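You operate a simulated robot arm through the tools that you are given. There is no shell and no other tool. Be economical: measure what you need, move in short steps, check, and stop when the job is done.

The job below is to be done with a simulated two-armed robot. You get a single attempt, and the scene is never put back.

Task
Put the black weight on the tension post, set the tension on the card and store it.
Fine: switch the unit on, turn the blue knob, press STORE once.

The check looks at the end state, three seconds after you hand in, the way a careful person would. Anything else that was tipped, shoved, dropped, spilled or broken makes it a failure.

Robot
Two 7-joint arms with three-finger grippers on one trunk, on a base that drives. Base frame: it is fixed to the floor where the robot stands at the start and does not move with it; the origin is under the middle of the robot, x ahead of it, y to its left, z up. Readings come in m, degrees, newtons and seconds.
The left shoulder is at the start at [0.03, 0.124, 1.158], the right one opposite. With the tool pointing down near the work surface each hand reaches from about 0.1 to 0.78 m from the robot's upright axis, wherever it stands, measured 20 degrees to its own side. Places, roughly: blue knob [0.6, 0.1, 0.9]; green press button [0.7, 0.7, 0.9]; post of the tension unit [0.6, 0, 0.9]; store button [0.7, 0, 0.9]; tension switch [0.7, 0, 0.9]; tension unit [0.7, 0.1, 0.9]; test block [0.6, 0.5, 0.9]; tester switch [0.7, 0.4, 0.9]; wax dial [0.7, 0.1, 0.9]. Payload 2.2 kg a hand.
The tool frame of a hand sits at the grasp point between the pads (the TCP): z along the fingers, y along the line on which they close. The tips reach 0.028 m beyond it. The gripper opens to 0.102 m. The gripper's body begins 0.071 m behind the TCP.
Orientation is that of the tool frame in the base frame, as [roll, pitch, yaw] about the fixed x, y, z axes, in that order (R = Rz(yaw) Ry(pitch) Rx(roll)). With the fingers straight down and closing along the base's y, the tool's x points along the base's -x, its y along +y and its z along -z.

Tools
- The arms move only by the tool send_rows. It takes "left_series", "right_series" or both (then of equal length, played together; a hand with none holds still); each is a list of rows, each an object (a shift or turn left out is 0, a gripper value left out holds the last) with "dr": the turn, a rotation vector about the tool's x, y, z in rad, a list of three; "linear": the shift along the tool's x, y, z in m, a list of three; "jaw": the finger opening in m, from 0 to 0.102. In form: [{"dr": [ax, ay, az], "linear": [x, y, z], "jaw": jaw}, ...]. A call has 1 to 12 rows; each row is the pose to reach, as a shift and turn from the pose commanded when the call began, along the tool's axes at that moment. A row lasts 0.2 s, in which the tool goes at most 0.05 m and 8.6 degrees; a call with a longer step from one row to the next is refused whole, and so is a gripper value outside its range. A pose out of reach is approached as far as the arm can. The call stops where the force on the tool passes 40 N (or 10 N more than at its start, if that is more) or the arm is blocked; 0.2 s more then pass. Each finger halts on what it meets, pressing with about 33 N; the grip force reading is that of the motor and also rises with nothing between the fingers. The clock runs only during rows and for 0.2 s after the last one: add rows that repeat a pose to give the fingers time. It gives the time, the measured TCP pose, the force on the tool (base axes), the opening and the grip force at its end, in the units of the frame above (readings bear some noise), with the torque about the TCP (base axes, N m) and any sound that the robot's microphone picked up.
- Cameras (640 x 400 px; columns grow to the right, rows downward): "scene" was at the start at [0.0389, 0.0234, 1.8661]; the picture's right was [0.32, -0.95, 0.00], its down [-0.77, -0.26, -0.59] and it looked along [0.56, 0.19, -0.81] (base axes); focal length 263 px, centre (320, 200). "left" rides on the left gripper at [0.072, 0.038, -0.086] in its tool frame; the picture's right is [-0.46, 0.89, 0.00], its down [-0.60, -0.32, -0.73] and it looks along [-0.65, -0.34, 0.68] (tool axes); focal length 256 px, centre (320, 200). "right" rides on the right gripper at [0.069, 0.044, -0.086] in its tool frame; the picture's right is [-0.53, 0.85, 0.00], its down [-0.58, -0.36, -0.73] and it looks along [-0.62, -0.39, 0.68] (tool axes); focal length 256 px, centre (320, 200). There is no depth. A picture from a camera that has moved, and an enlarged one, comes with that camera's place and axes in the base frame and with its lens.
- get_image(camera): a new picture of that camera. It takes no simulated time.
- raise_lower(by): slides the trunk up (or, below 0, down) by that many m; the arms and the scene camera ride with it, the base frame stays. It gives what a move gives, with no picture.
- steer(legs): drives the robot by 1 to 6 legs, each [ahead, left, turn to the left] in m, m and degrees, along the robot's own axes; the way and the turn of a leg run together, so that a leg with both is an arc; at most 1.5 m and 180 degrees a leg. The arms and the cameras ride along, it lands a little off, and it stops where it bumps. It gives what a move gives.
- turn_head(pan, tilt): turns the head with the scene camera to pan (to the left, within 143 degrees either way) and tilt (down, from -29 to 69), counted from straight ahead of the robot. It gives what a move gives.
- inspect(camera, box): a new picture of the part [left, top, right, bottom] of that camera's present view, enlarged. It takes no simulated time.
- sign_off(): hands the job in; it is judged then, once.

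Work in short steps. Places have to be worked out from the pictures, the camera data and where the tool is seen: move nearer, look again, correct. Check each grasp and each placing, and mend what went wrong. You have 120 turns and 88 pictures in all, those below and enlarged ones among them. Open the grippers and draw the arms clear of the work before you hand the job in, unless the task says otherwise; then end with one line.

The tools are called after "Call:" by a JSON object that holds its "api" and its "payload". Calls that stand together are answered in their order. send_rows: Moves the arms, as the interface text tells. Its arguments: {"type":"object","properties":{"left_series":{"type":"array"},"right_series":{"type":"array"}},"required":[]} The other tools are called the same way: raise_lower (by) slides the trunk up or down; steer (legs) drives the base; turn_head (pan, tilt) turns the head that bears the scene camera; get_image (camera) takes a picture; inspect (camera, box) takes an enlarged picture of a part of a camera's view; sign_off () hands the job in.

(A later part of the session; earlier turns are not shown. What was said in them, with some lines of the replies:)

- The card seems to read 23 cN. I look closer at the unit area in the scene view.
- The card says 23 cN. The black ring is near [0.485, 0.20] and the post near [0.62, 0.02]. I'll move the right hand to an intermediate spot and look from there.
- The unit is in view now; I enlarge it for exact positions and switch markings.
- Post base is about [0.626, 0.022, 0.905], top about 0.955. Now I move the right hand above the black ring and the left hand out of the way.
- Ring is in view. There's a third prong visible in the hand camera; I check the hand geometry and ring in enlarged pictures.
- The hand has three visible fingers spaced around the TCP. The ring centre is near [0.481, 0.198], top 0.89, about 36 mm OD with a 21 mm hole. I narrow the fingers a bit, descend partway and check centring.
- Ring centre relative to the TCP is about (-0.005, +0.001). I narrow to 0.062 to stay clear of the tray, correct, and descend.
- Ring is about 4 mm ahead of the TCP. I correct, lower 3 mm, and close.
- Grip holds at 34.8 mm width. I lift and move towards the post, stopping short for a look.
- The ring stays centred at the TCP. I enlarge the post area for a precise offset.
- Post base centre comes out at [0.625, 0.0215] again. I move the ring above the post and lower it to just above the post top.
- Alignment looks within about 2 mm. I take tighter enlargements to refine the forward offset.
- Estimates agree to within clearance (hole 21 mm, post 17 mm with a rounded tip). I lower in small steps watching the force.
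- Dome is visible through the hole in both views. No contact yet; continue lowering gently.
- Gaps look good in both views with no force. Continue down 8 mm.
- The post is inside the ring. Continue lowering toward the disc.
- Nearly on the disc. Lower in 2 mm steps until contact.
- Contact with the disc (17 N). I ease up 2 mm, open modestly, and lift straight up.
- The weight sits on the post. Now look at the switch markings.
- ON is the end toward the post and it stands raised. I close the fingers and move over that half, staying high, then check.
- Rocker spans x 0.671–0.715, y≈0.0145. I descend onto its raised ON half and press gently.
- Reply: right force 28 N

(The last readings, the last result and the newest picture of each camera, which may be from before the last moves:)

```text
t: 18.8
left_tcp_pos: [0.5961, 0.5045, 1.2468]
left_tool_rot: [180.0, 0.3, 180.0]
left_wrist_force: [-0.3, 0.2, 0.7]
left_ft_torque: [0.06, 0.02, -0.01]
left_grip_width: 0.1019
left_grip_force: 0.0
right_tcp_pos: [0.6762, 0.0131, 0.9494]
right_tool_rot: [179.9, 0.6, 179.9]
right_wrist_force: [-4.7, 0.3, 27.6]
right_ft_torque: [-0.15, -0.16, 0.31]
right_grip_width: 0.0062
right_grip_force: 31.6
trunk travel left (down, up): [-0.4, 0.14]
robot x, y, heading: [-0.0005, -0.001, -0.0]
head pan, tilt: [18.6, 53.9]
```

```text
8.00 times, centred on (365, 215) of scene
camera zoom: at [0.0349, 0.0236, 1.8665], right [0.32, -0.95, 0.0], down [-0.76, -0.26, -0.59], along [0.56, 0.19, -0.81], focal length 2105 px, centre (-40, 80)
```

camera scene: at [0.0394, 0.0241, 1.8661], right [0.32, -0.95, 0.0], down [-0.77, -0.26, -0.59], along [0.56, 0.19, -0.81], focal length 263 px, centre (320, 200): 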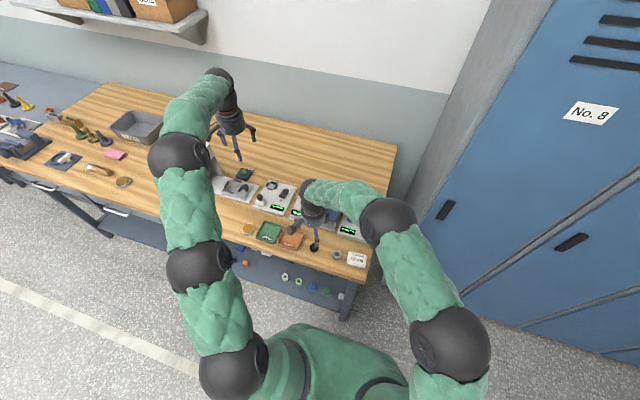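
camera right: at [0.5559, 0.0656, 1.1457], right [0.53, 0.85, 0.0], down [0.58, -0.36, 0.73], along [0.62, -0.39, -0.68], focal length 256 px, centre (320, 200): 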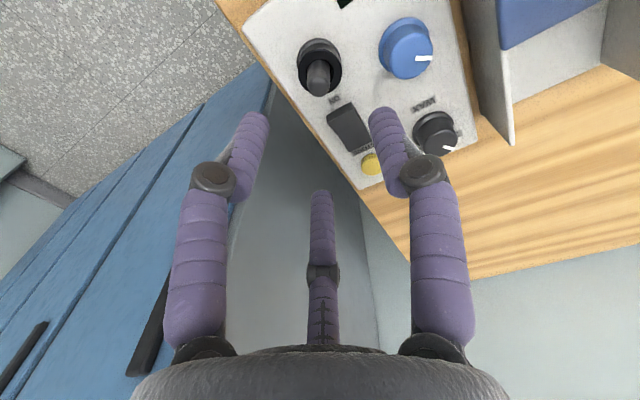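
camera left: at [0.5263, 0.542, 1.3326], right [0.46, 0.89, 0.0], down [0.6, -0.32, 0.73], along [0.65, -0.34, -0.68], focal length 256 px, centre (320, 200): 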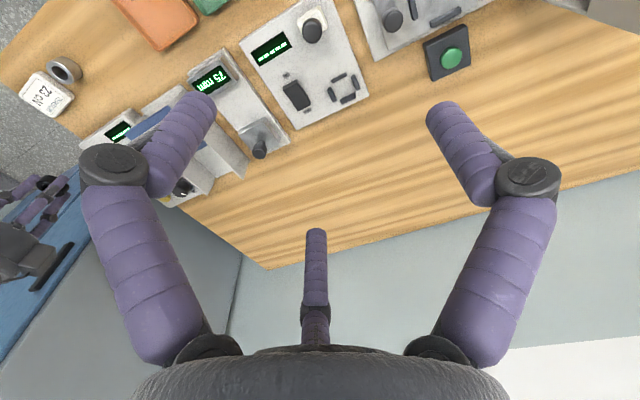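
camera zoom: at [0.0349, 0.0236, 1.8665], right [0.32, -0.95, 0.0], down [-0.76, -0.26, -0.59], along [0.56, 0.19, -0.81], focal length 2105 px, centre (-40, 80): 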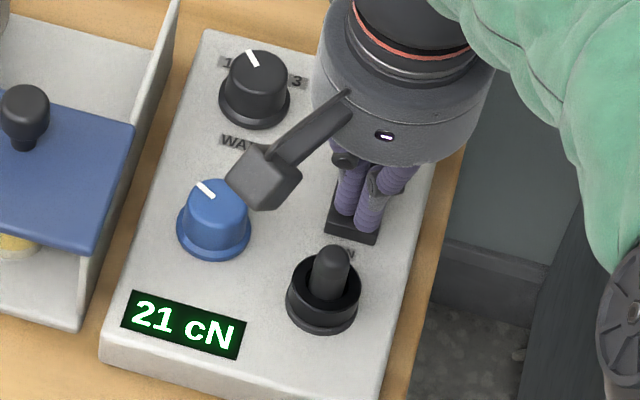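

Unit is on: display 21 cN. I lift off and go above the blue knob, turning the hand 60° so fingers avoid the gate wall.

Call:
{"api": "send_rows", "payload": {"right_series": [{"linear": [0, 0, -0.04]}, {"linear": [0, 0, -0.077]}, {"linear": [0.008, 0.025, -0.077], "dr": [0, 0, -0.14]}, {"linear": [0.016, 0.05, -0.077], "dr": [0, 0, -0.28], "jaw": 0.06}, {"linear": [0.0245, 0.0735, -0.077], "dr": [0, 0, -0.42]}, {"linear": [0.0245, 0.0735, -0.077], "dr": [0, 0, -0.56]}, {"linear": [0.0245, 0.0735, -0.077], "dr": [0, 0, -0.7]}, {"linear": [0.0245, 0.0735, -0.077], "dr": [0, 0, -0.84]}, {"linear": [0.0245, 0.0735, -0.077], "dr": [0, 0, -0.98]}, {"linear": [0.0245, 0.0735, -0.077], "dr": [0, 0, -1.047]}, {"linear": [0.0245, 0.0735, -0.077], "dr": [0, 0, -1.047]}]}}

Call:
{"api": "get_image", "payload": {"camera": "right"}}

Call:
{"api": "inspect", "payload": {"camera": "scene", "box": [330, 180, 390, 240]}}

```text
t: 21.2
left_tcp_pos: [0.5994, 0.5052, 1.2454]
left_tool_rot: [179.9, 0.2, 179.9]
left_wrist_force: [0.0, 0.4, 0.2]
left_ft_torque: [0.0, 0.01, -0.01]
left_grip_width: 0.1023
left_grip_force: 0.1
right_tcp_pos: [0.6498, 0.0875, 1.0203]
right_tool_rot: [180.0, -0.1, -119.9]
right_wrist_force: [-0.2, 0.4, -0.9]
right_ft_torque: [0.0, -0.01, 0.0]
right_grip_width: 0.06
right_grip_force: 0.1
trunk travel left (down, up): [-0.4, 0.14]
robot x, y, heading: [-0.0018, -0.0022, -0.1]
head pan, tilt: [18.6, 53.9]
```

```text
46 pictures are left
camera right: at [0.5799, 0.0491, 1.1066], right [-0.47, 0.88, 0.0], down [0.6, 0.32, 0.73], along [0.65, 0.34, -0.68], focal length 256 px, centre (320, 200)
```

right: 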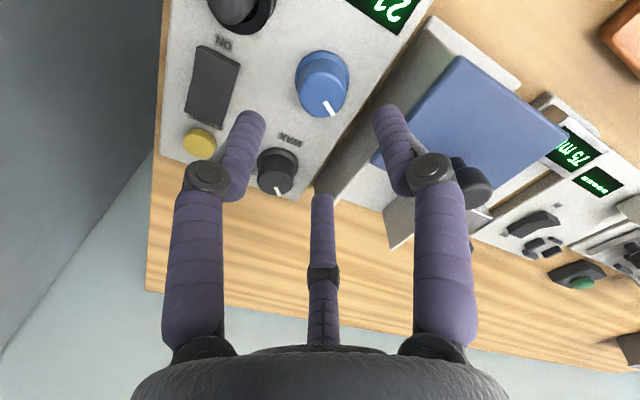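

```text
6.67 times, centred on (360, 210) of scene
camera zoom: at [0.0389, 0.0235, 1.8661], right [0.32, -0.95, 0.0], down [-0.77, -0.26, -0.59], along [0.56, 0.19, -0.81], focal length 1754 px, centre (53, 133)
```

zoom: 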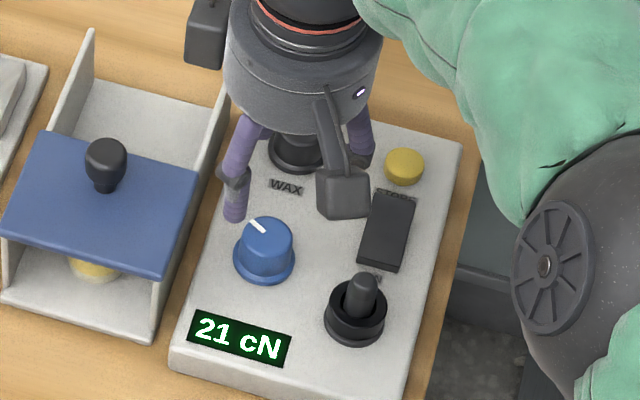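

The knob is beneath. I enlarge the knob view for its centre.

Call:
{"api": "inspect", "payload": {"camera": "right", "box": [270, 20, 390, 140]}}

Call:
{"api": "inspect", "payload": {"camera": "scene", "box": [345, 203, 385, 243]}}

```text
3.33 times, centred on (330, 80) of right
camera zoom: at [0.5799, 0.0491, 1.1066], right [-0.47, 0.88, 0.0], down [0.6, 0.32, 0.73], along [0.65, 0.34, -0.68], focal length 853 px, centre (287, 600)
```

zoom: 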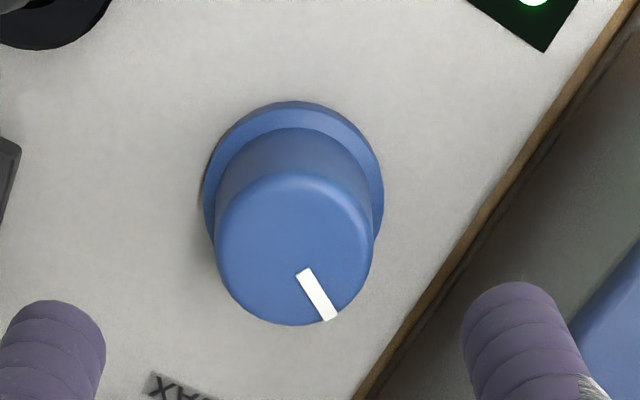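

```text
10.00 times, centred on (365, 223) of scene
camera zoom: at [0.0389, 0.0235, 1.8661], right [0.32, -0.95, 0.0], down [-0.77, -0.26, -0.59], along [0.56, 0.19, -0.81], focal length 2632 px, centre (-130, -30)
```

zoom: 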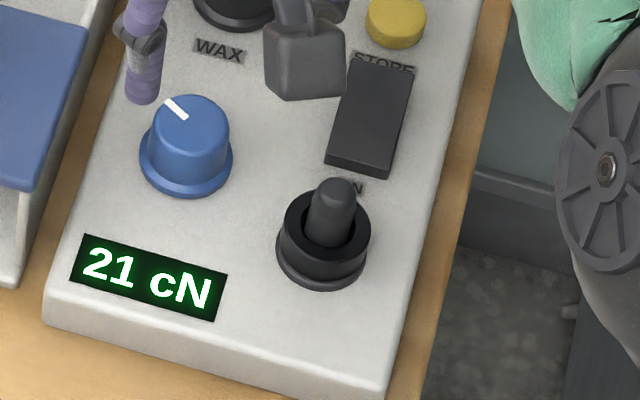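

Knob centre ≈ [0.651, 0.088], cap about 32 mm wide. Descend to TCP 0.955 and check.

Call:
{"api": "send_rows", "payload": {"right_series": [{"linear": [0, 0, 0.03]}, {"linear": [0, 0, 0.065]}, {"linear": [0, 0, 0.065]}]}}

Call:
{"api": "get_image", "payload": {"camera": "right"}}

Call:
{"api": "inspect", "payload": {"camera": "scene", "box": [325, 193, 385, 243]}}

```text
t: 22.0
left_tcp_pos: [0.6, 0.5053, 1.2455]
left_tool_rot: [-180.0, 0.2, 180.0]
left_wrist_force: [0.0, 0.3, 0.2]
left_ft_torque: [-0.01, -0.01, 0.03]
left_grip_width: 0.102
left_grip_force: 0.1
right_tcp_pos: [0.6478, 0.0862, 0.9547]
right_tool_rot: [-180.0, -0.1, -120.0]
right_wrist_force: [0.0, -0.7, -0.3]
right_ft_torque: [-0.01, -0.01, 0.01]
right_grip_width: 0.0602
right_grip_force: 0.1
trunk travel left (down, up): [-0.4, 0.14]
robot x, y, heading: [-0.0004, 0.0001, 0.1]
head pan, tilt: [18.6, 53.9]
```

```text
42 pictures are left
camera right: at [0.5771, 0.0482, 1.042], right [-0.47, 0.89, 0.0], down [0.6, 0.32, 0.73], along [0.65, 0.34, -0.68], focal length 256 px, centre (320, 200)
```

right: 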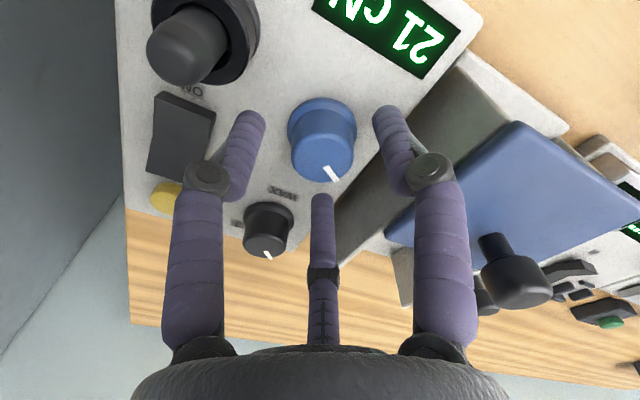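

```text
8.00 times, centred on (355, 218) of scene
camera zoom: at [0.0384, 0.0235, 1.8662], right [0.32, -0.95, 0.0], down [-0.77, -0.26, -0.59], along [0.56, 0.19, -0.81], focal length 2105 px, centre (40, 56)
```

zoom: 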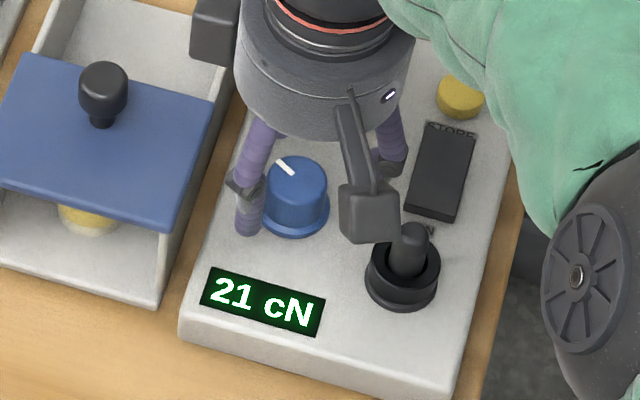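

Knob centre is ~3 mm ahead of the TCP. I correct, lower to 0.943 and grasp the knob.

Call:
{"api": "send_rows", "payload": {"right_series": [{"linear": [-0.0024, -0.0021, 0.006]}, {"linear": [-0.0024, -0.0021, 0.012]}, {"linear": [-0.0024, -0.0021, 0.012], "jaw": 0.02}, {"linear": [-0.0024, -0.0021, 0.012]}, {"linear": [-0.0024, -0.0021, 0.012]}]}}

Call:
{"api": "inspect", "payload": {"camera": "right", "box": [220, 0, 470, 220]}}

```text
t: 23.2
left_tcp_pos: [0.5987, 0.5055, 1.2448]
left_tool_rot: [179.9, 0.2, 180.0]
left_wrist_force: [0.6, -0.7, -0.4]
left_ft_torque: [-0.01, 0.01, 0.02]
left_grip_width: 0.1018
left_grip_force: 0.1
right_tcp_pos: [0.6503, 0.0873, 0.9426]
right_tool_rot: [-180.0, 0.0, -119.9]
right_wrist_force: [-11.4, 5.0, 0.5]
right_ft_torque: [0.16, 0.5, -0.06]
right_grip_width: 0.0361
right_grip_force: 45.1
trunk travel left (down, up): [-0.4, 0.14]
robot x, y, heading: [-0.0039, 0.0005, 0.0]
head pan, tilt: [18.6, 53.9]
```

```text
1.82 times, centred on (345, 110) of right
camera zoom: at [0.5795, 0.0507, 1.0299], right [-0.47, 0.89, 0.0], down [0.61, 0.32, 0.73], along [0.65, 0.34, -0.68], focal length 465 px, centre (274, 364)
```

zoom: 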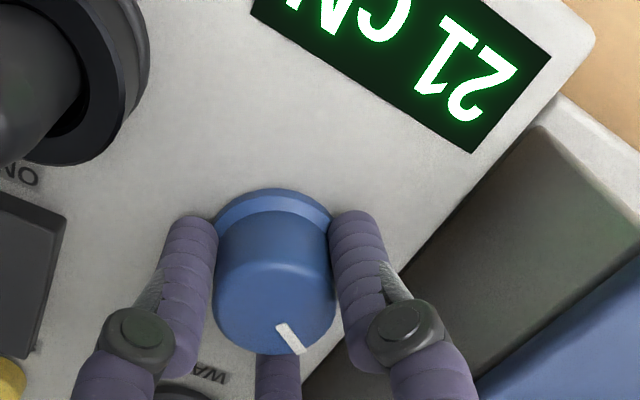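

Grasped, with a small side load along tool +y. I shift 2 mm to relieve it and try a small clockwise turn.

Call:
{"api": "send_rows", "payload": {"right_series": [{"linear": [0, 0.002, 0]}, {"linear": [0, 0.002, 0], "dr": [0, 0, 0.06]}, {"linear": [0, 0.002, 0], "dr": [0, 0, 0.12]}, {"linear": [0, 0.002, 0], "dr": [0, 0, 0.12]}]}}

Call:
{"api": "inspect", "payload": {"camera": "scene", "box": [335, 193, 385, 243]}}

```text
t: 24.2
left_tcp_pos: [0.5978, 0.5034, 1.2476]
left_tool_rot: [179.9, 0.3, -180.0]
left_wrist_force: [0.9, -1.0, -0.2]
left_ft_torque: [0.01, -0.01, -0.01]
left_grip_width: 0.1018
left_grip_force: 0.1
right_tcp_pos: [0.6513, 0.087, 0.9435]
right_tool_rot: [-180.0, -0.1, -127.0]
right_wrist_force: [-11.1, -5.9, -0.2]
right_ft_torque: [-0.44, 0.59, 0.03]
right_grip_width: 0.036
right_grip_force: 45.0
trunk travel left (down, up): [-0.4, 0.14]
robot x, y, heading: [-0.0027, 0.0022, -0.0]
head pan, tilt: [18.6, 53.9]
```

```text
8.00 times, centred on (360, 218) of scene
camera zoom: at [0.0374, 0.0228, 1.8662], right [0.32, -0.95, 0.0], down [-0.77, -0.26, -0.59], along [0.56, 0.19, -0.81], focal length 2105 px, centre (0, 56)
```

zoom: 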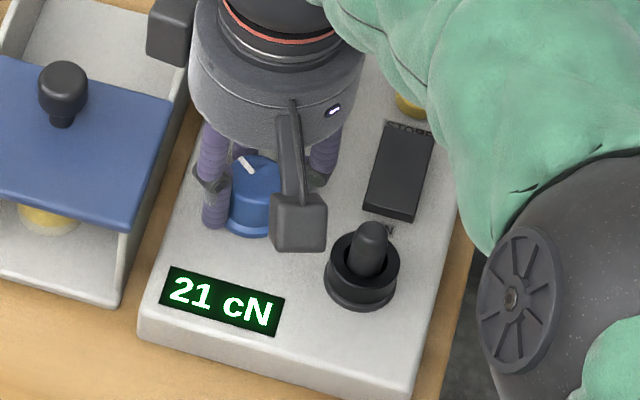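

The pointer moved about 7°, still 21. Continue clockwise.

Call:
{"api": "send_rows", "payload": {"right_series": [{"dr": [0, 0, 0.06]}, {"dr": [0, 0, 0.12]}, {"dr": [0, 0, 0.12]}]}}

Call:
{"api": "inspect", "payload": {"camera": "scene", "box": [335, 193, 385, 243]}}

```text
t: 25.0
left_tcp_pos: [0.5982, 0.504, 1.2455]
left_tool_rot: [179.8, 0.3, 179.9]
left_wrist_force: [-0.3, 0.2, 0.0]
left_ft_torque: [0.0, 0.03, -0.01]
left_grip_width: 0.1021
left_grip_force: 0.0
right_tcp_pos: [0.6516, 0.0875, 0.9435]
right_tool_rot: [179.9, 0.0, -133.8]
right_wrist_force: [-13.0, -9.8, -3.1]
right_ft_torque: [-0.17, -0.1, 0.07]
right_grip_width: 0.0358
right_grip_force: 45.4
trunk travel left (down, up): [-0.4, 0.14]
robot x, y, heading: [-0.0002, -0.0004, -0.1]
head pan, tilt: [18.6, 53.9]
```

```text
8.00 times, centred on (360, 218) of scene
camera zoom: at [0.0373, 0.0223, 1.8662], right [0.32, -0.95, 0.0], down [-0.77, -0.26, -0.59], along [0.56, 0.19, -0.81], focal length 2105 px, centre (0, 56)
```

zoom: 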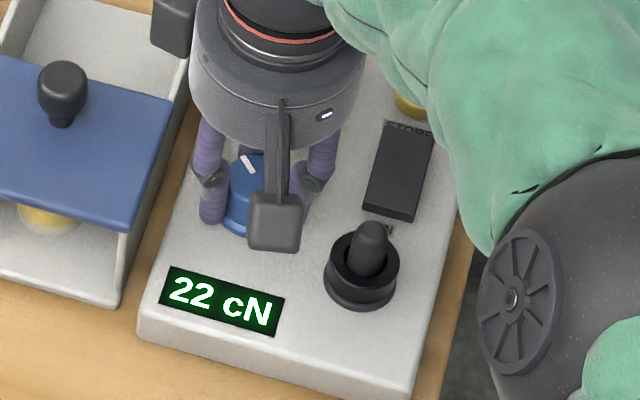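

22 now. Continue, shifting 2 mm to relieve side load.

Call:
{"api": "send_rows", "payload": {"right_series": [{"linear": [0.002, 0, 0]}, {"linear": [0.002, 0, 0], "dr": [0, 0, 0.06]}, {"linear": [0.002, 0, 0], "dr": [0, 0, 0.12]}, {"linear": [0.002, 0, 0], "dr": [0, 0, 0.12]}]}}

Call:
{"api": "inspect", "payload": {"camera": "scene", "box": [335, 193, 385, 243]}}

```text
t: 26.0
left_tcp_pos: [0.5995, 0.5042, 1.2443]
left_tool_rot: [179.7, 0.2, -180.0]
left_wrist_force: [-1.1, -0.5, -0.2]
left_ft_torque: [-0.01, 0.0, 0.0]
left_grip_width: 0.1019
left_grip_force: 0.0
right_tcp_pos: [0.6504, 0.087, 0.943]
right_tool_rot: [180.0, 0.0, -140.7]
right_wrist_force: [-6.4, -4.8, -9.3]
right_ft_torque: [-0.04, -0.15, -0.02]
right_grip_width: 0.0359
right_grip_force: 44.2
trunk travel left (down, up): [-0.4, 0.14]
robot x, y, heading: [-0.0002, -0.0009, 0.1]
head pan, tilt: [18.6, 53.9]
```

```text
8.00 times, centred on (360, 218) of scene
camera zoom: at [0.039, 0.0231, 1.8661], right [0.32, -0.95, 0.0], down [-0.77, -0.26, -0.59], along [0.56, 0.19, -0.81], focal length 2105 px, centre (0, 56)
```

zoom: 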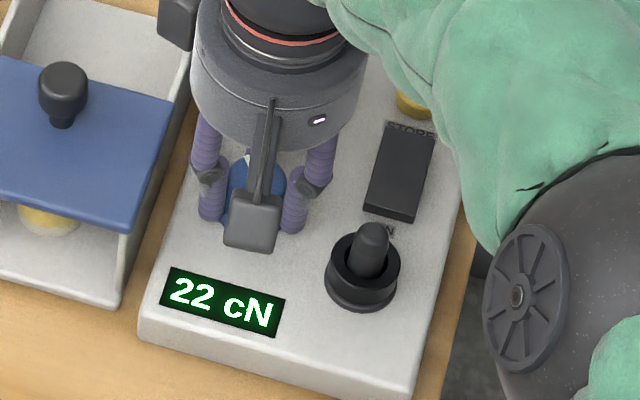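

Still 22. A further 5° clockwise.

Call:
{"api": "send_rows", "payload": {"right_series": [{"dr": [0, 0, 0.05]}, {"dr": [0, 0, 0.09]}, {"dr": [0, 0, 0.09]}]}}

Call:
{"api": "inspect", "payload": {"camera": "scene", "box": [335, 193, 385, 243]}}

```text
t: 26.8
left_tcp_pos: [0.5999, 0.5044, 1.2455]
left_tool_rot: [179.9, 0.2, -180.0]
left_wrist_force: [-0.9, 0.0, -0.4]
left_ft_torque: [0.03, 0.0, -0.03]
left_grip_width: 0.1019
left_grip_force: 0.0
right_tcp_pos: [0.6504, 0.087, 0.9427]
right_tool_rot: [179.8, -0.1, -145.8]
right_wrist_force: [-8.0, -7.0, -8.4]
right_ft_torque: [-0.16, 0.22, 0.05]
right_grip_width: 0.0353
right_grip_force: 45.0
trunk travel left (down, up): [-0.4, 0.14]
robot x, y, heading: [0.0003, -0.002, -0.0]
head pan, tilt: [18.6, 53.9]
```

```text
8.00 times, centred on (360, 218) of scene
camera zoom: at [0.0387, 0.0227, 1.8661], right [0.32, -0.95, 0.0], down [-0.77, -0.26, -0.59], along [0.56, 0.19, -0.81], focal length 2105 px, centre (0, 56)
```

zoom: 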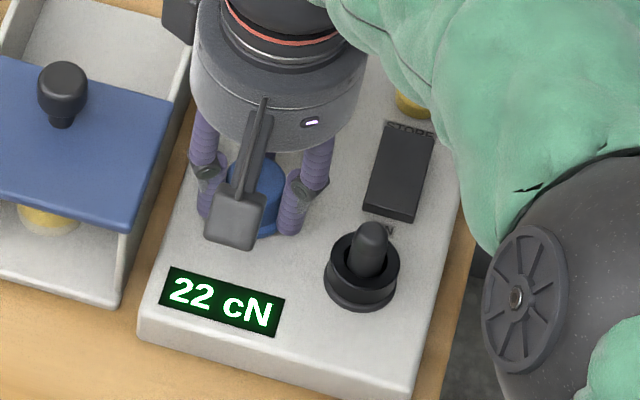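

Still 22; another 5°.

Call:
{"api": "send_rows", "payload": {"right_series": [{"dr": [0, 0, 0.05]}, {"dr": [0, 0, 0.09]}, {"dr": [0, 0, 0.09]}]}}

Call:
{"api": "inspect", "payload": {"camera": "scene", "box": [335, 193, 385, 243]}}

```text
t: 27.6
left_tcp_pos: [0.6001, 0.5036, 1.2467]
left_tool_rot: [179.9, 0.2, -179.9]
left_wrist_force: [0.6, -0.2, 0.5]
left_ft_torque: [0.0, -0.01, 0.01]
left_grip_width: 0.1019
left_grip_force: 0.1
right_tcp_pos: [0.6513, 0.0861, 0.9425]
right_tool_rot: [180.0, -0.1, -151.0]
right_wrist_force: [-9.2, -11.5, -9.1]
right_ft_torque: [-0.3, 0.03, 0.06]
right_grip_width: 0.0352
right_grip_force: 45.1
trunk travel left (down, up): [-0.4, 0.14]
robot x, y, heading: [-0.0033, 0.003, -0.0]
head pan, tilt: [18.6, 53.9]
```

```text
8.00 times, centred on (360, 218) of scene
camera zoom: at [0.0386, 0.0219, 1.8661], right [0.32, -0.95, 0.0], down [-0.77, -0.26, -0.59], along [0.56, 0.19, -0.81], focal length 2105 px, centre (0, 56)
```

zoom: 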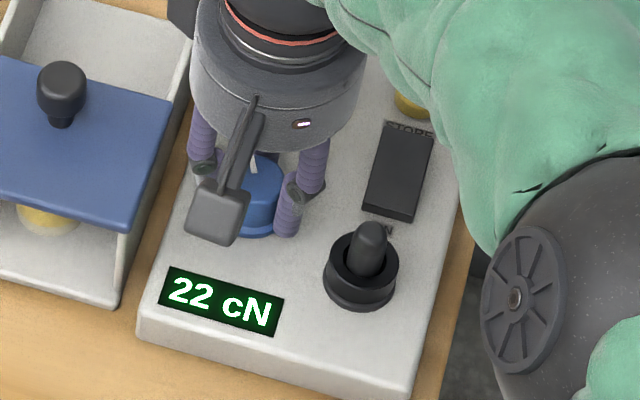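

The left finger now approaches the gate wall and side load rises; I release, lift clear, and re-grip from a rotated-back pose.

Call:
{"api": "send_rows", "payload": {"right_series": [{"jaw": 0.052}, {"jaw": 0.052}, {"linear": [0, 0, -0.02]}, {"linear": [0, 0, -0.045]}, {"linear": [0, 0, -0.045], "dr": [0, 0, -0.14]}, {"linear": [0, 0, -0.045], "dr": [0, 0, -0.28]}, {"linear": [0, 0, -0.045], "dr": [0, 0, -0.42]}, {"linear": [0, 0, -0.045], "dr": [0, 0, -0.56]}, {"linear": [0, 0, -0.045], "dr": [0, 0, -0.7]}, {"linear": [0, 0, -0.045], "dr": [0, 0, -0.7]}]}}

Call:
{"api": "inspect", "payload": {"camera": "scene", "box": [335, 193, 385, 243]}}

Call:
{"api": "get_image", "payload": {"camera": "right"}}

```text
t: 29.8
left_tcp_pos: [0.6005, 0.5055, 1.2454]
left_tool_rot: [-180.0, 0.3, -180.0]
left_wrist_force: [0.7, -0.1, -0.1]
left_ft_torque: [0.01, 0.0, 0.0]
left_grip_width: 0.1019
left_grip_force: 0.2
right_tcp_pos: [0.6517, 0.0884, 0.9885]
right_tool_rot: [-180.0, 0.0, -110.7]
right_wrist_force: [0.6, 0.3, 0.3]
right_ft_torque: [0.0, -0.02, 0.03]
right_grip_width: 0.0524
right_grip_force: 0.1
trunk travel left (down, up): [-0.4, 0.14]
robot x, y, heading: [-0.0004, -0.0013, 0.3]
head pan, tilt: [18.6, 53.9]
```

```text
8.00 times, centred on (360, 218) of scene
camera zoom: at [0.039, 0.0237, 1.8661], right [0.32, -0.95, 0.0], down [-0.77, -0.26, -0.59], along [0.56, 0.19, -0.81], focal length 2105 px, centre (0, 56)
```

zoom: 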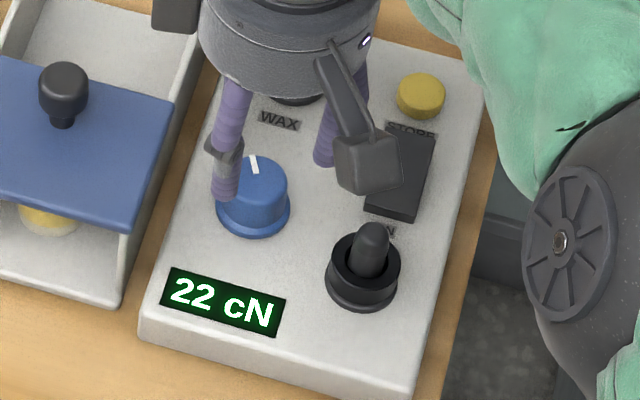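

```text
33 pictures are left
camera right: at [0.5868, 0.0389, 1.0745], right [-0.6, 0.8, 0.0], down [0.55, 0.41, 0.73], along [0.58, 0.44, -0.68], focal length 256 px, centre (320, 200)
```

right: 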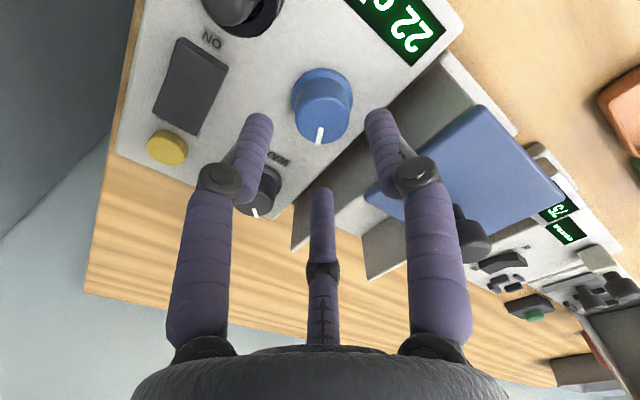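

Unit undisturbed; knob turned ~30° so far. I re-grip from yaw -111° with a 2 mm centre correction.

Call:
{"api": "send_rows", "payload": {"right_series": [{"linear": [0.0016, 0.0015, 0.02]}, {"linear": [0.0016, 0.0015, 0.0455]}, {"linear": [0.0016, 0.0015, 0.0455], "jaw": 0.02}, {"linear": [0.0016, 0.0015, 0.0455]}, {"linear": [0.0016, 0.0015, 0.0455]}, {"linear": [0.0016, 0.0015, 0.0455], "dr": [0, 0, 0.05]}, {"linear": [0.0016, 0.0015, 0.0455], "dr": [0, 0, 0.09]}, {"linear": [0.0016, 0.0015, 0.0455], "dr": [0, 0, 0.09]}]}}

Call:
{"api": "inspect", "payload": {"camera": "scene", "box": [335, 193, 385, 243]}}

```text
t: 31.6
left_tcp_pos: [0.5985, 0.5052, 1.2458]
left_tool_rot: [-180.0, 0.2, 179.9]
left_wrist_force: [-0.4, 0.6, -0.3]
left_ft_torque: [0.0, 0.02, 0.0]
left_grip_width: 0.1019
left_grip_force: 0.1
right_tcp_pos: [0.6466, 0.0865, 0.9402]
right_tool_rot: [179.8, -0.1, -116.0]
right_wrist_force: [-8.1, -2.7, -11.9]
right_ft_torque: [0.24, -0.23, 0.03]
right_grip_width: 0.0335
right_grip_force: 44.8
trunk travel left (down, up): [-0.4, 0.14]
robot x, y, heading: [0.0036, -0.0022, -0.2]
head pan, tilt: [18.6, 53.9]
```

```text
8.00 times, centred on (360, 218) of scene
camera zoom: at [0.0388, 0.0234, 1.8661], right [0.32, -0.95, 0.0], down [-0.77, -0.26, -0.59], along [0.56, 0.19, -0.81], focal length 2105 px, centre (0, 56)
```

zoom: 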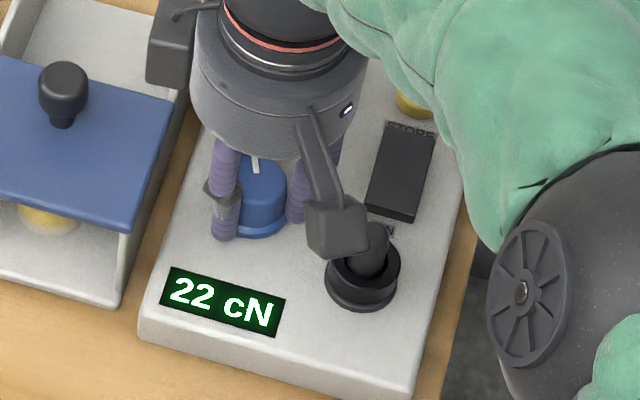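

Still 22, grip good. Turn another 5°.

Call:
{"api": "send_rows", "payload": {"right_series": [{"dr": [0, 0, 0.05]}, {"dr": [0, 0, 0.1]}, {"dr": [0, 0, 0.1]}]}}

Call:
{"api": "inspect", "payload": {"camera": "scene", "box": [335, 193, 385, 243]}}

```text
t: 32.4
left_tcp_pos: [0.5987, 0.5052, 1.2451]
left_tool_rot: [-179.9, 0.2, 179.9]
left_wrist_force: [1.2, -0.9, 0.1]
left_ft_torque: [-0.01, 0.01, -0.01]
left_grip_width: 0.102
left_grip_force: 0.0
right_tcp_pos: [0.648, 0.0857, 0.9414]
right_tool_rot: [179.7, -0.2, -121.8]
right_wrist_force: [-12.5, -2.0, -14.4]
right_ft_torque: [0.07, 0.45, 0.02]
right_grip_width: 0.033
right_grip_force: 45.0
trunk travel left (down, up): [-0.4, 0.14]
robot x, y, heading: [0.002, -0.001, 0.2]
head pan, tilt: [18.6, 53.9]
```

```text
8.00 times, centred on (360, 218) of scene
camera zoom: at [0.0388, 0.0235, 1.8661], right [0.32, -0.95, 0.0], down [-0.77, -0.26, -0.59], along [0.56, 0.19, -0.81], focal length 2105 px, centre (0, 56)
```

zoom: 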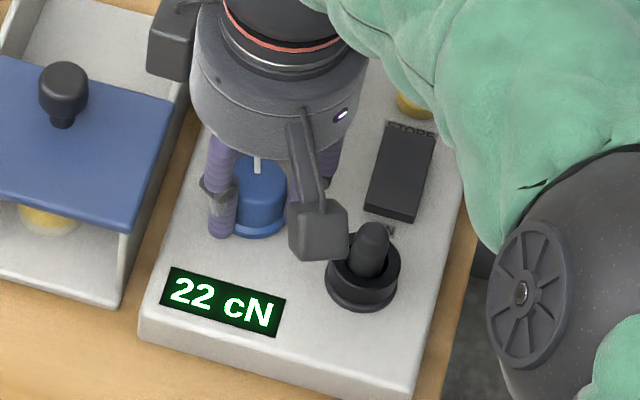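

Still 22; continue 7°.

Call:
{"api": "send_rows", "payload": {"right_series": [{"dr": [0, 0, 0.06]}, {"dr": [0, 0, 0.12]}, {"dr": [0, 0, 0.12]}]}}

Call:
{"api": "inspect", "payload": {"camera": "scene", "box": [335, 193, 385, 243]}}

```text
t: 33.2
left_tcp_pos: [0.5991, 0.5053, 1.2459]
left_tool_rot: [-180.0, 0.2, 179.9]
left_wrist_force: [0.2, 0.4, -0.2]
left_ft_torque: [0.03, 0.02, 0.01]
left_grip_width: 0.1019
left_grip_force: 0.1
right_tcp_pos: [0.6482, 0.0854, 0.9425]
right_tool_rot: [179.8, -0.2, -128.5]
right_wrist_force: [-15.0, -2.0, -20.6]
right_ft_torque: [0.25, 0.31, 0.03]
right_grip_width: 0.0333
right_grip_force: 45.5
trunk travel left (down, up): [-0.4, 0.14]
robot x, y, heading: [-0.0024, -0.0007, -0.1]
head pan, tilt: [18.6, 53.9]
```

```text
8.00 times, centred on (360, 218) of scene
camera zoom: at [0.0391, 0.0237, 1.866], right [0.32, -0.95, 0.0], down [-0.77, -0.26, -0.59], along [0.56, 0.19, -0.81], focal length 2105 px, centre (0, 56)
```

zoom: 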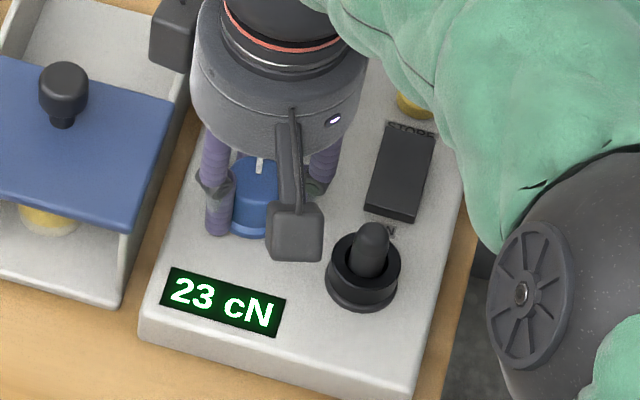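

Display shows 23. I turn ~5° more to be off the threshold, then release and check.

Call:
{"api": "send_rows", "payload": {"right_series": [{"dr": [0, 0, 0.05]}, {"dr": [0, 0, 0.1]}, {"dr": [0, 0, 0.1]}, {"dr": [0, 0, 0.1], "jaw": 0.052}, {"dr": [0, 0, 0.1], "jaw": 0.052}, {"linear": [0, 0, -0.02], "dr": [0, 0, 0.1]}, {"linear": [0, 0, -0.06], "dr": [0, 0, 0.1]}, {"linear": [0, 0, -0.1], "dr": [0, 0, 0.1]}, {"linear": [0, 0, -0.1], "dr": [0, 0, 0.1]}]}}

Call:
{"api": "inspect", "payload": {"camera": "scene", "box": [335, 183, 385, 243]}}

```text
t: 35.2
left_tcp_pos: [0.5997, 0.5052, 1.2447]
left_tool_rot: [-180.0, 0.3, -179.9]
left_wrist_force: [-0.4, -0.5, -0.7]
left_ft_torque: [-0.01, -0.05, 0.0]
left_grip_width: 0.102
left_grip_force: 0.0
right_tcp_pos: [0.6493, 0.0872, 1.0442]
right_tool_rot: [179.9, -0.1, -134.3]
right_wrist_force: [-0.4, 1.0, -0.4]
right_ft_torque: [0.0, 0.01, 0.0]
right_grip_width: 0.0518
right_grip_force: 0.1
trunk travel left (down, up): [-0.4, 0.14]
robot x, y, heading: [-0.0024, 0.0016, 0.0]
head pan, tilt: [18.6, 53.9]
```

```text
6.67 times, centred on (360, 213) of scene
camera zoom: at [0.0396, 0.0237, 1.8661], right [0.32, -0.95, 0.0], down [-0.77, -0.26, -0.59], along [0.56, 0.19, -0.81], focal length 1754 px, centre (53, 113)
```

zoom: 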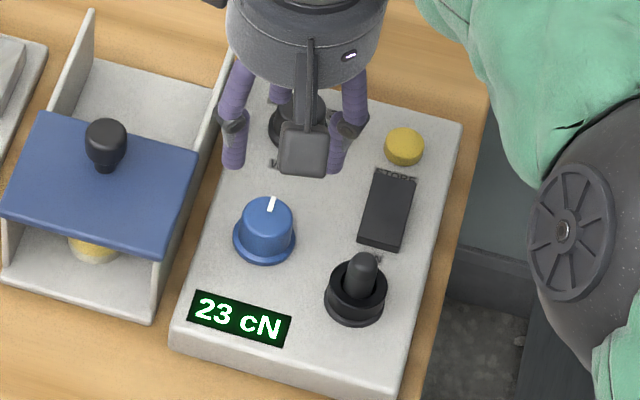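

Stored display reads 23 cN after release. I close the fingers, rotate back and move above the STORE button.

Call:
{"api": "send_rows", "payload": {"right_series": [{"linear": [-0.006, -0.04, 0], "dr": [0, 0, 0.13], "jaw": 0.0}, {"linear": [-0.012, -0.08, 0], "dr": [0, 0, 0.26]}, {"linear": [-0.0188, -0.121, 0], "dr": [0, 0, 0.39]}, {"linear": [-0.0188, -0.121, 0], "dr": [0, 0, 0.52]}, {"linear": [-0.0188, -0.121, 0], "dr": [0, 0, 0.65]}, {"linear": [-0.0188, -0.121, 0.02], "dr": [0, 0, 0.78]}, {"linear": [-0.0188, -0.121, 0.05], "dr": [0, 0, 0.798]}, {"linear": [-0.0188, -0.121, 0.05], "dr": [0, 0, 0.798]}]}}

Call:
{"api": "inspect", "payload": {"camera": "right", "box": [220, 60, 420, 260]}}

Call:
{"api": "inspect", "payload": {"camera": "scene", "box": [345, 183, 395, 243]}}

```text
t: 37.0
left_tcp_pos: [0.5989, 0.5049, 1.2455]
left_tool_rot: [-180.0, 0.2, -180.0]
left_wrist_force: [0.3, -0.3, -0.3]
left_ft_torque: [-0.05, 0.0, 0.01]
left_grip_width: 0.102
left_grip_force: 0.0
right_tcp_pos: [0.7235, 0.0079, 0.9931]
right_tool_rot: [-180.0, 0.1, 179.9]
right_wrist_force: [0.3, -0.2, 0.3]
right_ft_torque: [0.01, 0.0, 0.0]
right_grip_width: 0.0019
right_grip_force: 31.4
right hand out of reach, approached as far as the arm can: row 3, 4, 5, 6, 7, 8
trunk travel left (down, up): [-0.4, 0.14]
robot x, y, heading: [0.0026, -0.0014, -0.0]
head pan, tilt: [18.6, 53.9]
```

```text
2.00 times, centred on (320, 160) of right
camera zoom: at [0.6555, 0.0537, 1.0806], right [0.54, 0.84, 0.0], down [0.58, -0.37, 0.73], along [0.62, -0.39, -0.68], focal length 512 px, centre (320, 280)
```

zoom: 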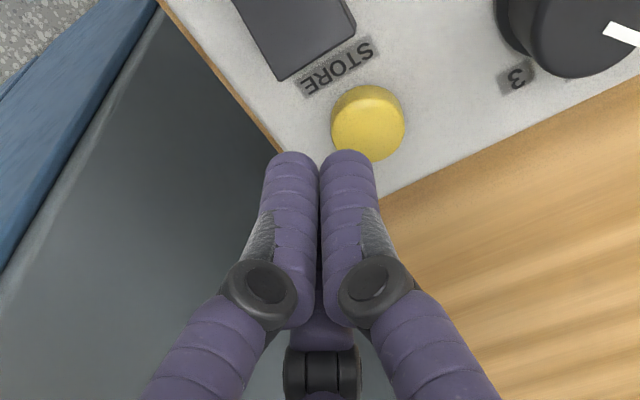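

```text
6.67 times, centred on (370, 213) of scene
camera zoom: at [0.0389, 0.0236, 1.8662], right [0.32, -0.95, 0.0], down [-0.77, -0.26, -0.59], along [0.56, 0.19, -0.81], focal length 1754 px, centre (-13, 113)
```

zoom: 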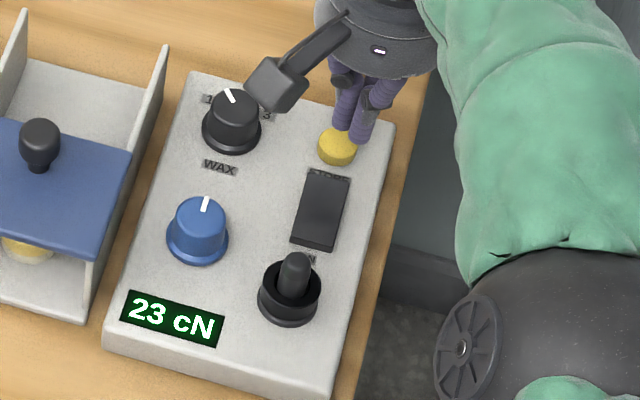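

Target is just out of reach (got 0.7235; button at ~[0.747, 0.0175]). I lift the hand and drive the base 6 cm ahead.

Call:
{"api": "send_rows", "payload": {"right_series": [{"linear": [0, 0, -0.04]}, {"linear": [0, 0, -0.07]}, {"linear": [0, 0, -0.07]}]}}

Call:
{"api": "steer", "payload": {"legs": [[0.06, 0, 0]]}}

Call:
{"api": "inspect", "payload": {"camera": "scene", "box": [315, 173, 415, 273]}}

```text
t: 37.8
left_tcp_pos: [0.6003, 0.5053, 1.2454]
left_tool_rot: [-180.0, 0.2, -179.9]
left_wrist_force: [0.0, -0.2, 0.7]
left_ft_torque: [-0.02, 0.05, 0.0]
left_grip_width: 0.1019
left_grip_force: 0.0
right_tcp_pos: [0.7226, 0.01, 1.0643]
right_tool_rot: [180.0, -0.2, 179.9]
right_wrist_force: [0.6, 0.5, 0.5]
right_ft_torque: [0.03, 0.0, 0.02]
right_grip_width: 0.0018
right_grip_force: 31.1
trunk travel left (down, up): [-0.4, 0.14]
robot x, y, heading: [-0.0009, 0.0015, -0.1]
head pan, tilt: [18.6, 53.9]
```

```text
t: 38.8
left_tcp_pos: [0.6585, 0.5049, 1.2443]
left_tool_rot: [-180.0, 0.1, -180.0]
left_wrist_force: [1.0, -0.2, -0.3]
left_ft_torque: [0.01, 0.03, -0.02]
left_grip_width: 0.1021
left_grip_force: 0.0
right_tcp_pos: [0.7827, 0.0093, 1.0632]
right_tool_rot: [-179.9, -0.1, 179.9]
right_wrist_force: [-0.6, -0.9, -0.7]
right_ft_torque: [0.0, 0.06, -0.05]
right_grip_width: 0.0021
right_grip_force: 31.9
trunk travel left (down, up): [-0.4, 0.14]
robot x, y, heading: [0.0611, 0.0013, -0.0]
head pan, tilt: [18.6, 53.9]
```

```text
4.00 times, centred on (365, 223) of scene
camera zoom: at [0.1002, 0.0236, 1.8661], right [0.32, -0.95, 0.0], down [-0.77, -0.26, -0.59], along [0.56, 0.19, -0.81], focal length 1053 px, centre (140, 108)
```

zoom: 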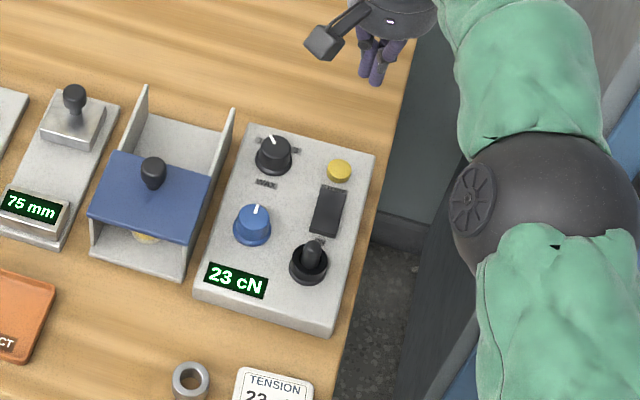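

Base moved. I bring the hand over the button and down to 0.98, then check.

Call:
{"api": "send_rows", "payload": {"right_series": [{"linear": [0.036, 0.0085, 0.0]}, {"linear": [0.036, 0.0085, 0.04]}, {"linear": [0.036, 0.0085, 0.08]}, {"linear": [0.036, 0.0085, 0.08]}]}}

Call:
{"api": "inspect", "payload": {"camera": "right", "box": [220, 60, 420, 260]}}

Call:
{"api": "inspect", "payload": {"camera": "scene", "box": [335, 180, 395, 240]}}

```text
t: 39.8
left_tcp_pos: [0.6566, 0.5044, 1.2463]
left_tool_rot: [179.9, 0.2, -180.0]
left_wrist_force: [-0.3, -0.1, 0.1]
left_ft_torque: [-0.04, 0.02, 0.0]
left_grip_width: 0.1019
left_grip_force: 0.1
right_tcp_pos: [0.7455, 0.018, 0.985]
right_tool_rot: [179.9, 0.0, 179.9]
right_wrist_force: [-0.1, 0.8, -0.5]
right_ft_torque: [0.02, 0.03, 0.05]
right_grip_width: 0.0019
right_grip_force: 31.4
trunk travel left (down, up): [-0.4, 0.14]
robot x, y, heading: [0.0586, 0.0, 0.1]
head pan, tilt: [18.6, 53.9]
```

```text
2.00 times, centred on (320, 160) of right
camera zoom: at [0.6771, 0.0622, 1.0708], right [0.54, 0.84, 0.0], down [0.58, -0.37, 0.73], along [0.62, -0.39, -0.68], focal length 512 px, centre (320, 280)
```

zoom: 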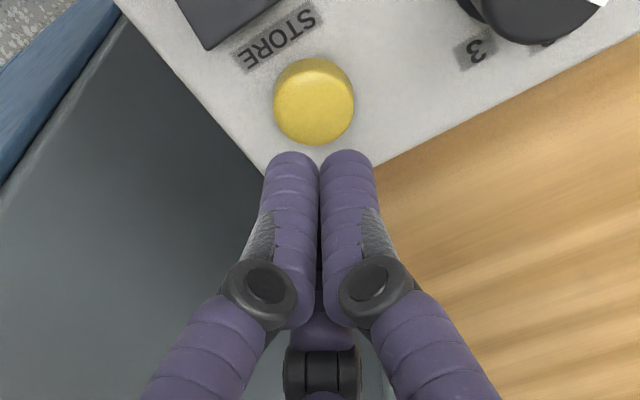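

```text
6.67 times, centred on (365, 210) of scene
camera zoom: at [0.0975, 0.0235, 1.8662], right [0.32, -0.95, 0.0], down [-0.77, -0.26, -0.59], along [0.56, 0.19, -0.81], focal length 1754 px, centre (20, 133)
```

zoom: 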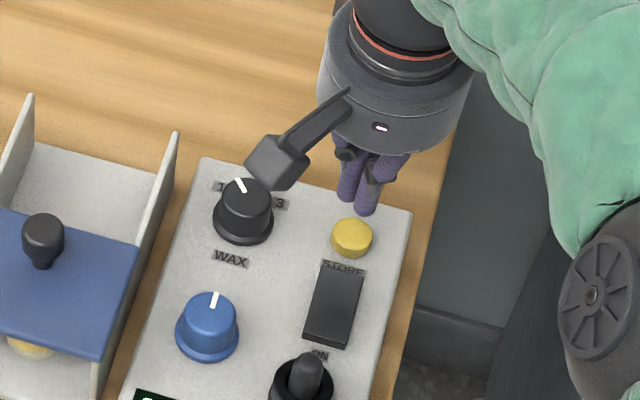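

Button centre [0.745, 0.017] is right beneath the fingertips. I press down slowly to feel it.

Call:
{"api": "send_rows", "payload": {"right_series": [{"linear": [0, -0.001, 0.02]}, {"linear": [0, -0.001, 0.034]}, {"linear": [0, -0.001, 0.038]}, {"linear": [0, -0.001, 0.041]}, {"linear": [0, -0.001, 0.044]}]}}

Call:
{"api": "inspect", "payload": {"camera": "scene", "box": [335, 190, 395, 260]}}

```text
t: 41.0
left_tcp_pos: [0.6569, 0.505, 1.2456]
left_tool_rot: [180.0, 0.2, 179.9]
left_wrist_force: [-0.6, 1.3, 0.4]
left_ft_torque: [0.0, 0.0, 0.0]
left_grip_width: 0.1021
left_grip_force: 0.1
right_tcp_pos: [0.7458, 0.0166, 0.9422]
right_tool_rot: [180.0, 0.1, 179.9]
right_wrist_force: [-1.4, -0.1, 11.4]
right_ft_torque: [-0.04, 0.07, 0.06]
right_grip_width: 0.0059
right_grip_force: 31.0
trunk travel left (down, up): [-0.4, 0.14]
robot x, y, heading: [0.0547, 0.001, -0.1]
head pan, tilt: [18.6, 53.9]
heard: click
```

```text
5.71 times, centred on (365, 225) of scene
camera zoom: at [0.096, 0.0234, 1.8663], right [0.32, -0.95, 0.0], down [-0.77, -0.26, -0.59], along [0.56, 0.19, -0.81], focal length 1504 px, centre (63, 57)
```

zoom: 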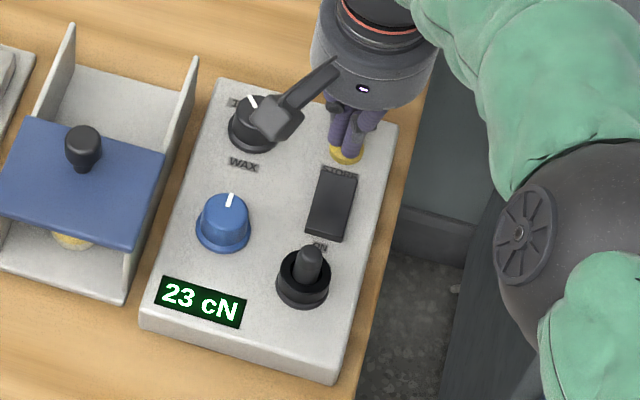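

A click was heard: STORE pressed with 23 cN showing. I lift the hand straight up and clear, opening the gripper once high.

Call:
{"api": "send_rows", "payload": {"right_series": [{"linear": [0, 0, -0.03]}, {"linear": [0, 0, -0.075]}, {"linear": [0, 0, -0.12]}, {"linear": [0, 0, -0.165]}, {"linear": [0, 0, -0.21], "jaw": 0.1}, {"linear": [0.03, -0.03, -0.24]}, {"linear": [0.06, -0.06, -0.25]}, {"linear": [0.09, -0.09, -0.25]}, {"linear": [0.12, -0.12, -0.25]}, {"linear": [0.15, -0.14, -0.25]}, {"linear": [0.15, -0.14, -0.25]}]}}

Call:
{"api": "inspect", "payload": {"camera": "scene", "box": [200, 130, 400, 290]}}

```text
refused: row 6 steps farther than a row can; nothing moved
```

```text
2.50 times, centred on (300, 210) of scene
camera zoom: at [0.096, 0.0234, 1.8663], right [0.32, -0.95, 0.0], down [-0.77, -0.26, -0.59], along [0.56, 0.19, -0.81], focal length 658 px, centre (370, 175)
```

zoom: 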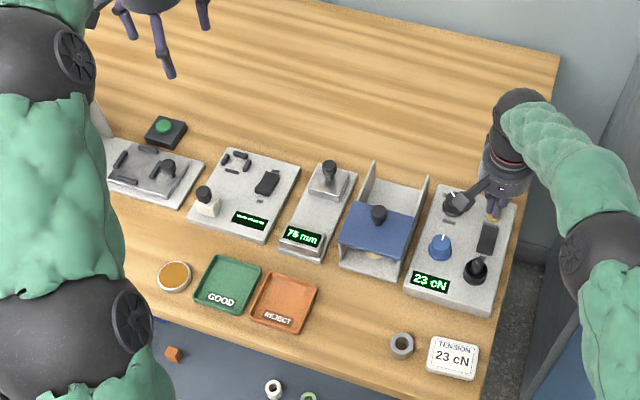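

One row was too long; I resend with shorter steps.

Call:
{"api": "send_rows", "payload": {"right_series": [{"linear": [0, 0, -0.03]}, {"linear": [0, 0, -0.07]}, {"linear": [0, 0, -0.11]}, {"linear": [0, 0, -0.15]}, {"linear": [0, 0, -0.19], "jaw": 0.1}, {"linear": [0, 0, -0.23]}, {"linear": [0.03, -0.01, -0.24]}, {"linear": [0.065, -0.02, -0.25]}, {"linear": [0.1, -0.03, -0.25]}, {"linear": [0.1, -0.03, -0.25]}]}}

Call:
{"api": "inspect", "payload": {"camera": "scene", "box": [200, 130, 400, 290]}}

Call:
{"api": "get_image", "payload": {"camera": "right"}}

```text
t: 43.2
left_tcp_pos: [0.6587, 0.5061, 1.2443]
left_tool_rot: [-179.9, 0.2, -179.9]
left_wrist_force: [0.6, 0.0, 0.5]
left_ft_torque: [-0.01, 0.01, 0.01]
left_grip_width: 0.1017
left_grip_force: 0.2
right_tcp_pos: [0.645, -0.0131, 1.1888]
right_tool_rot: [-180.0, -0.1, 179.9]
right_wrist_force: [0.8, -0.2, -0.3]
right_ft_torque: [0.0, 0.03, 0.01]
right_grip_width: 0.1
right_grip_force: 0.1
trunk travel left (down, up): [-0.4, 0.14]
robot x, y, heading: [0.0592, -0.0023, -0.0]
head pan, tilt: [18.6, 53.9]
```

```text
2.50 times, centred on (300, 210) of scene
camera zoom: at [0.0989, 0.0241, 1.8661], right [0.32, -0.95, 0.0], down [-0.77, -0.26, -0.59], along [0.56, 0.19, -0.81], focal length 658 px, centre (370, 175)
```

zoom: 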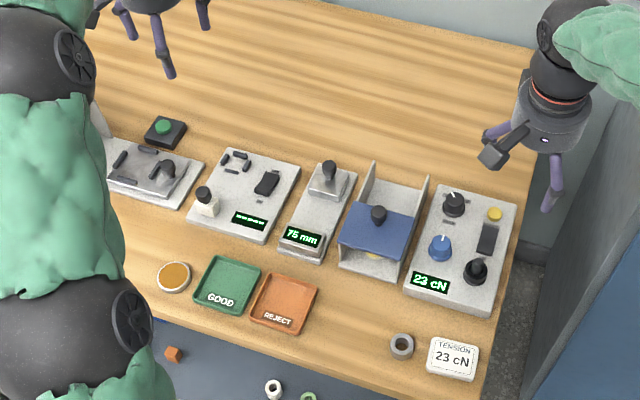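

```text
20 pictures are left
camera right: at [0.5778, 0.0317, 1.2765], right [0.54, 0.84, 0.0], down [0.58, -0.36, 0.73], along [0.62, -0.39, -0.68], focal length 256 px, centre (320, 200)
```

right: 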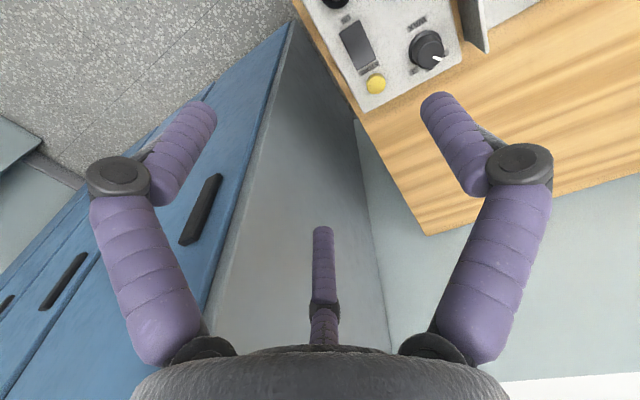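

The arms are clear. One last close look at the unit.

Call:
{"api": "inspect", "payload": {"camera": "scene", "box": [315, 180, 375, 240]}}

```text
6.67 times, centred on (345, 210) of scene
camera zoom: at [0.0989, 0.0241, 1.8661], right [0.32, -0.95, 0.0], down [-0.77, -0.26, -0.59], along [0.56, 0.19, -0.81], focal length 1754 px, centre (153, 133)
```

zoom: 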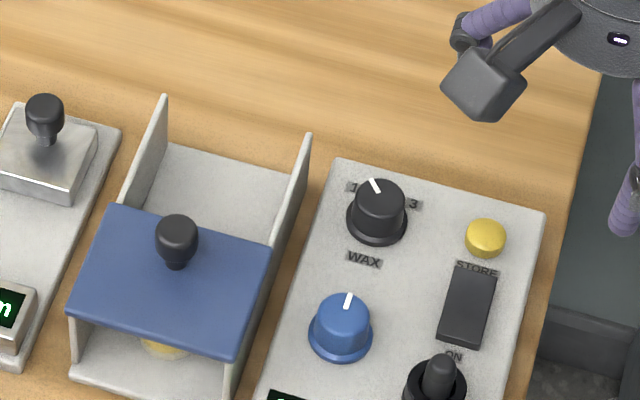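

Weight on the post, unit on, 23 cN set and STORE pressed once; everything else looks undisturbed, so I hand in.

Call:
{"api": "sign_off", "payload": {}}

```text
The job is handed in.
```

The job is handed in: the black weight is on the tension post and the unit is switched on. The tension is set to 23 cN to match the card, and I pressed STORE once, with a click heard and the display still at 23 cN afterwards.
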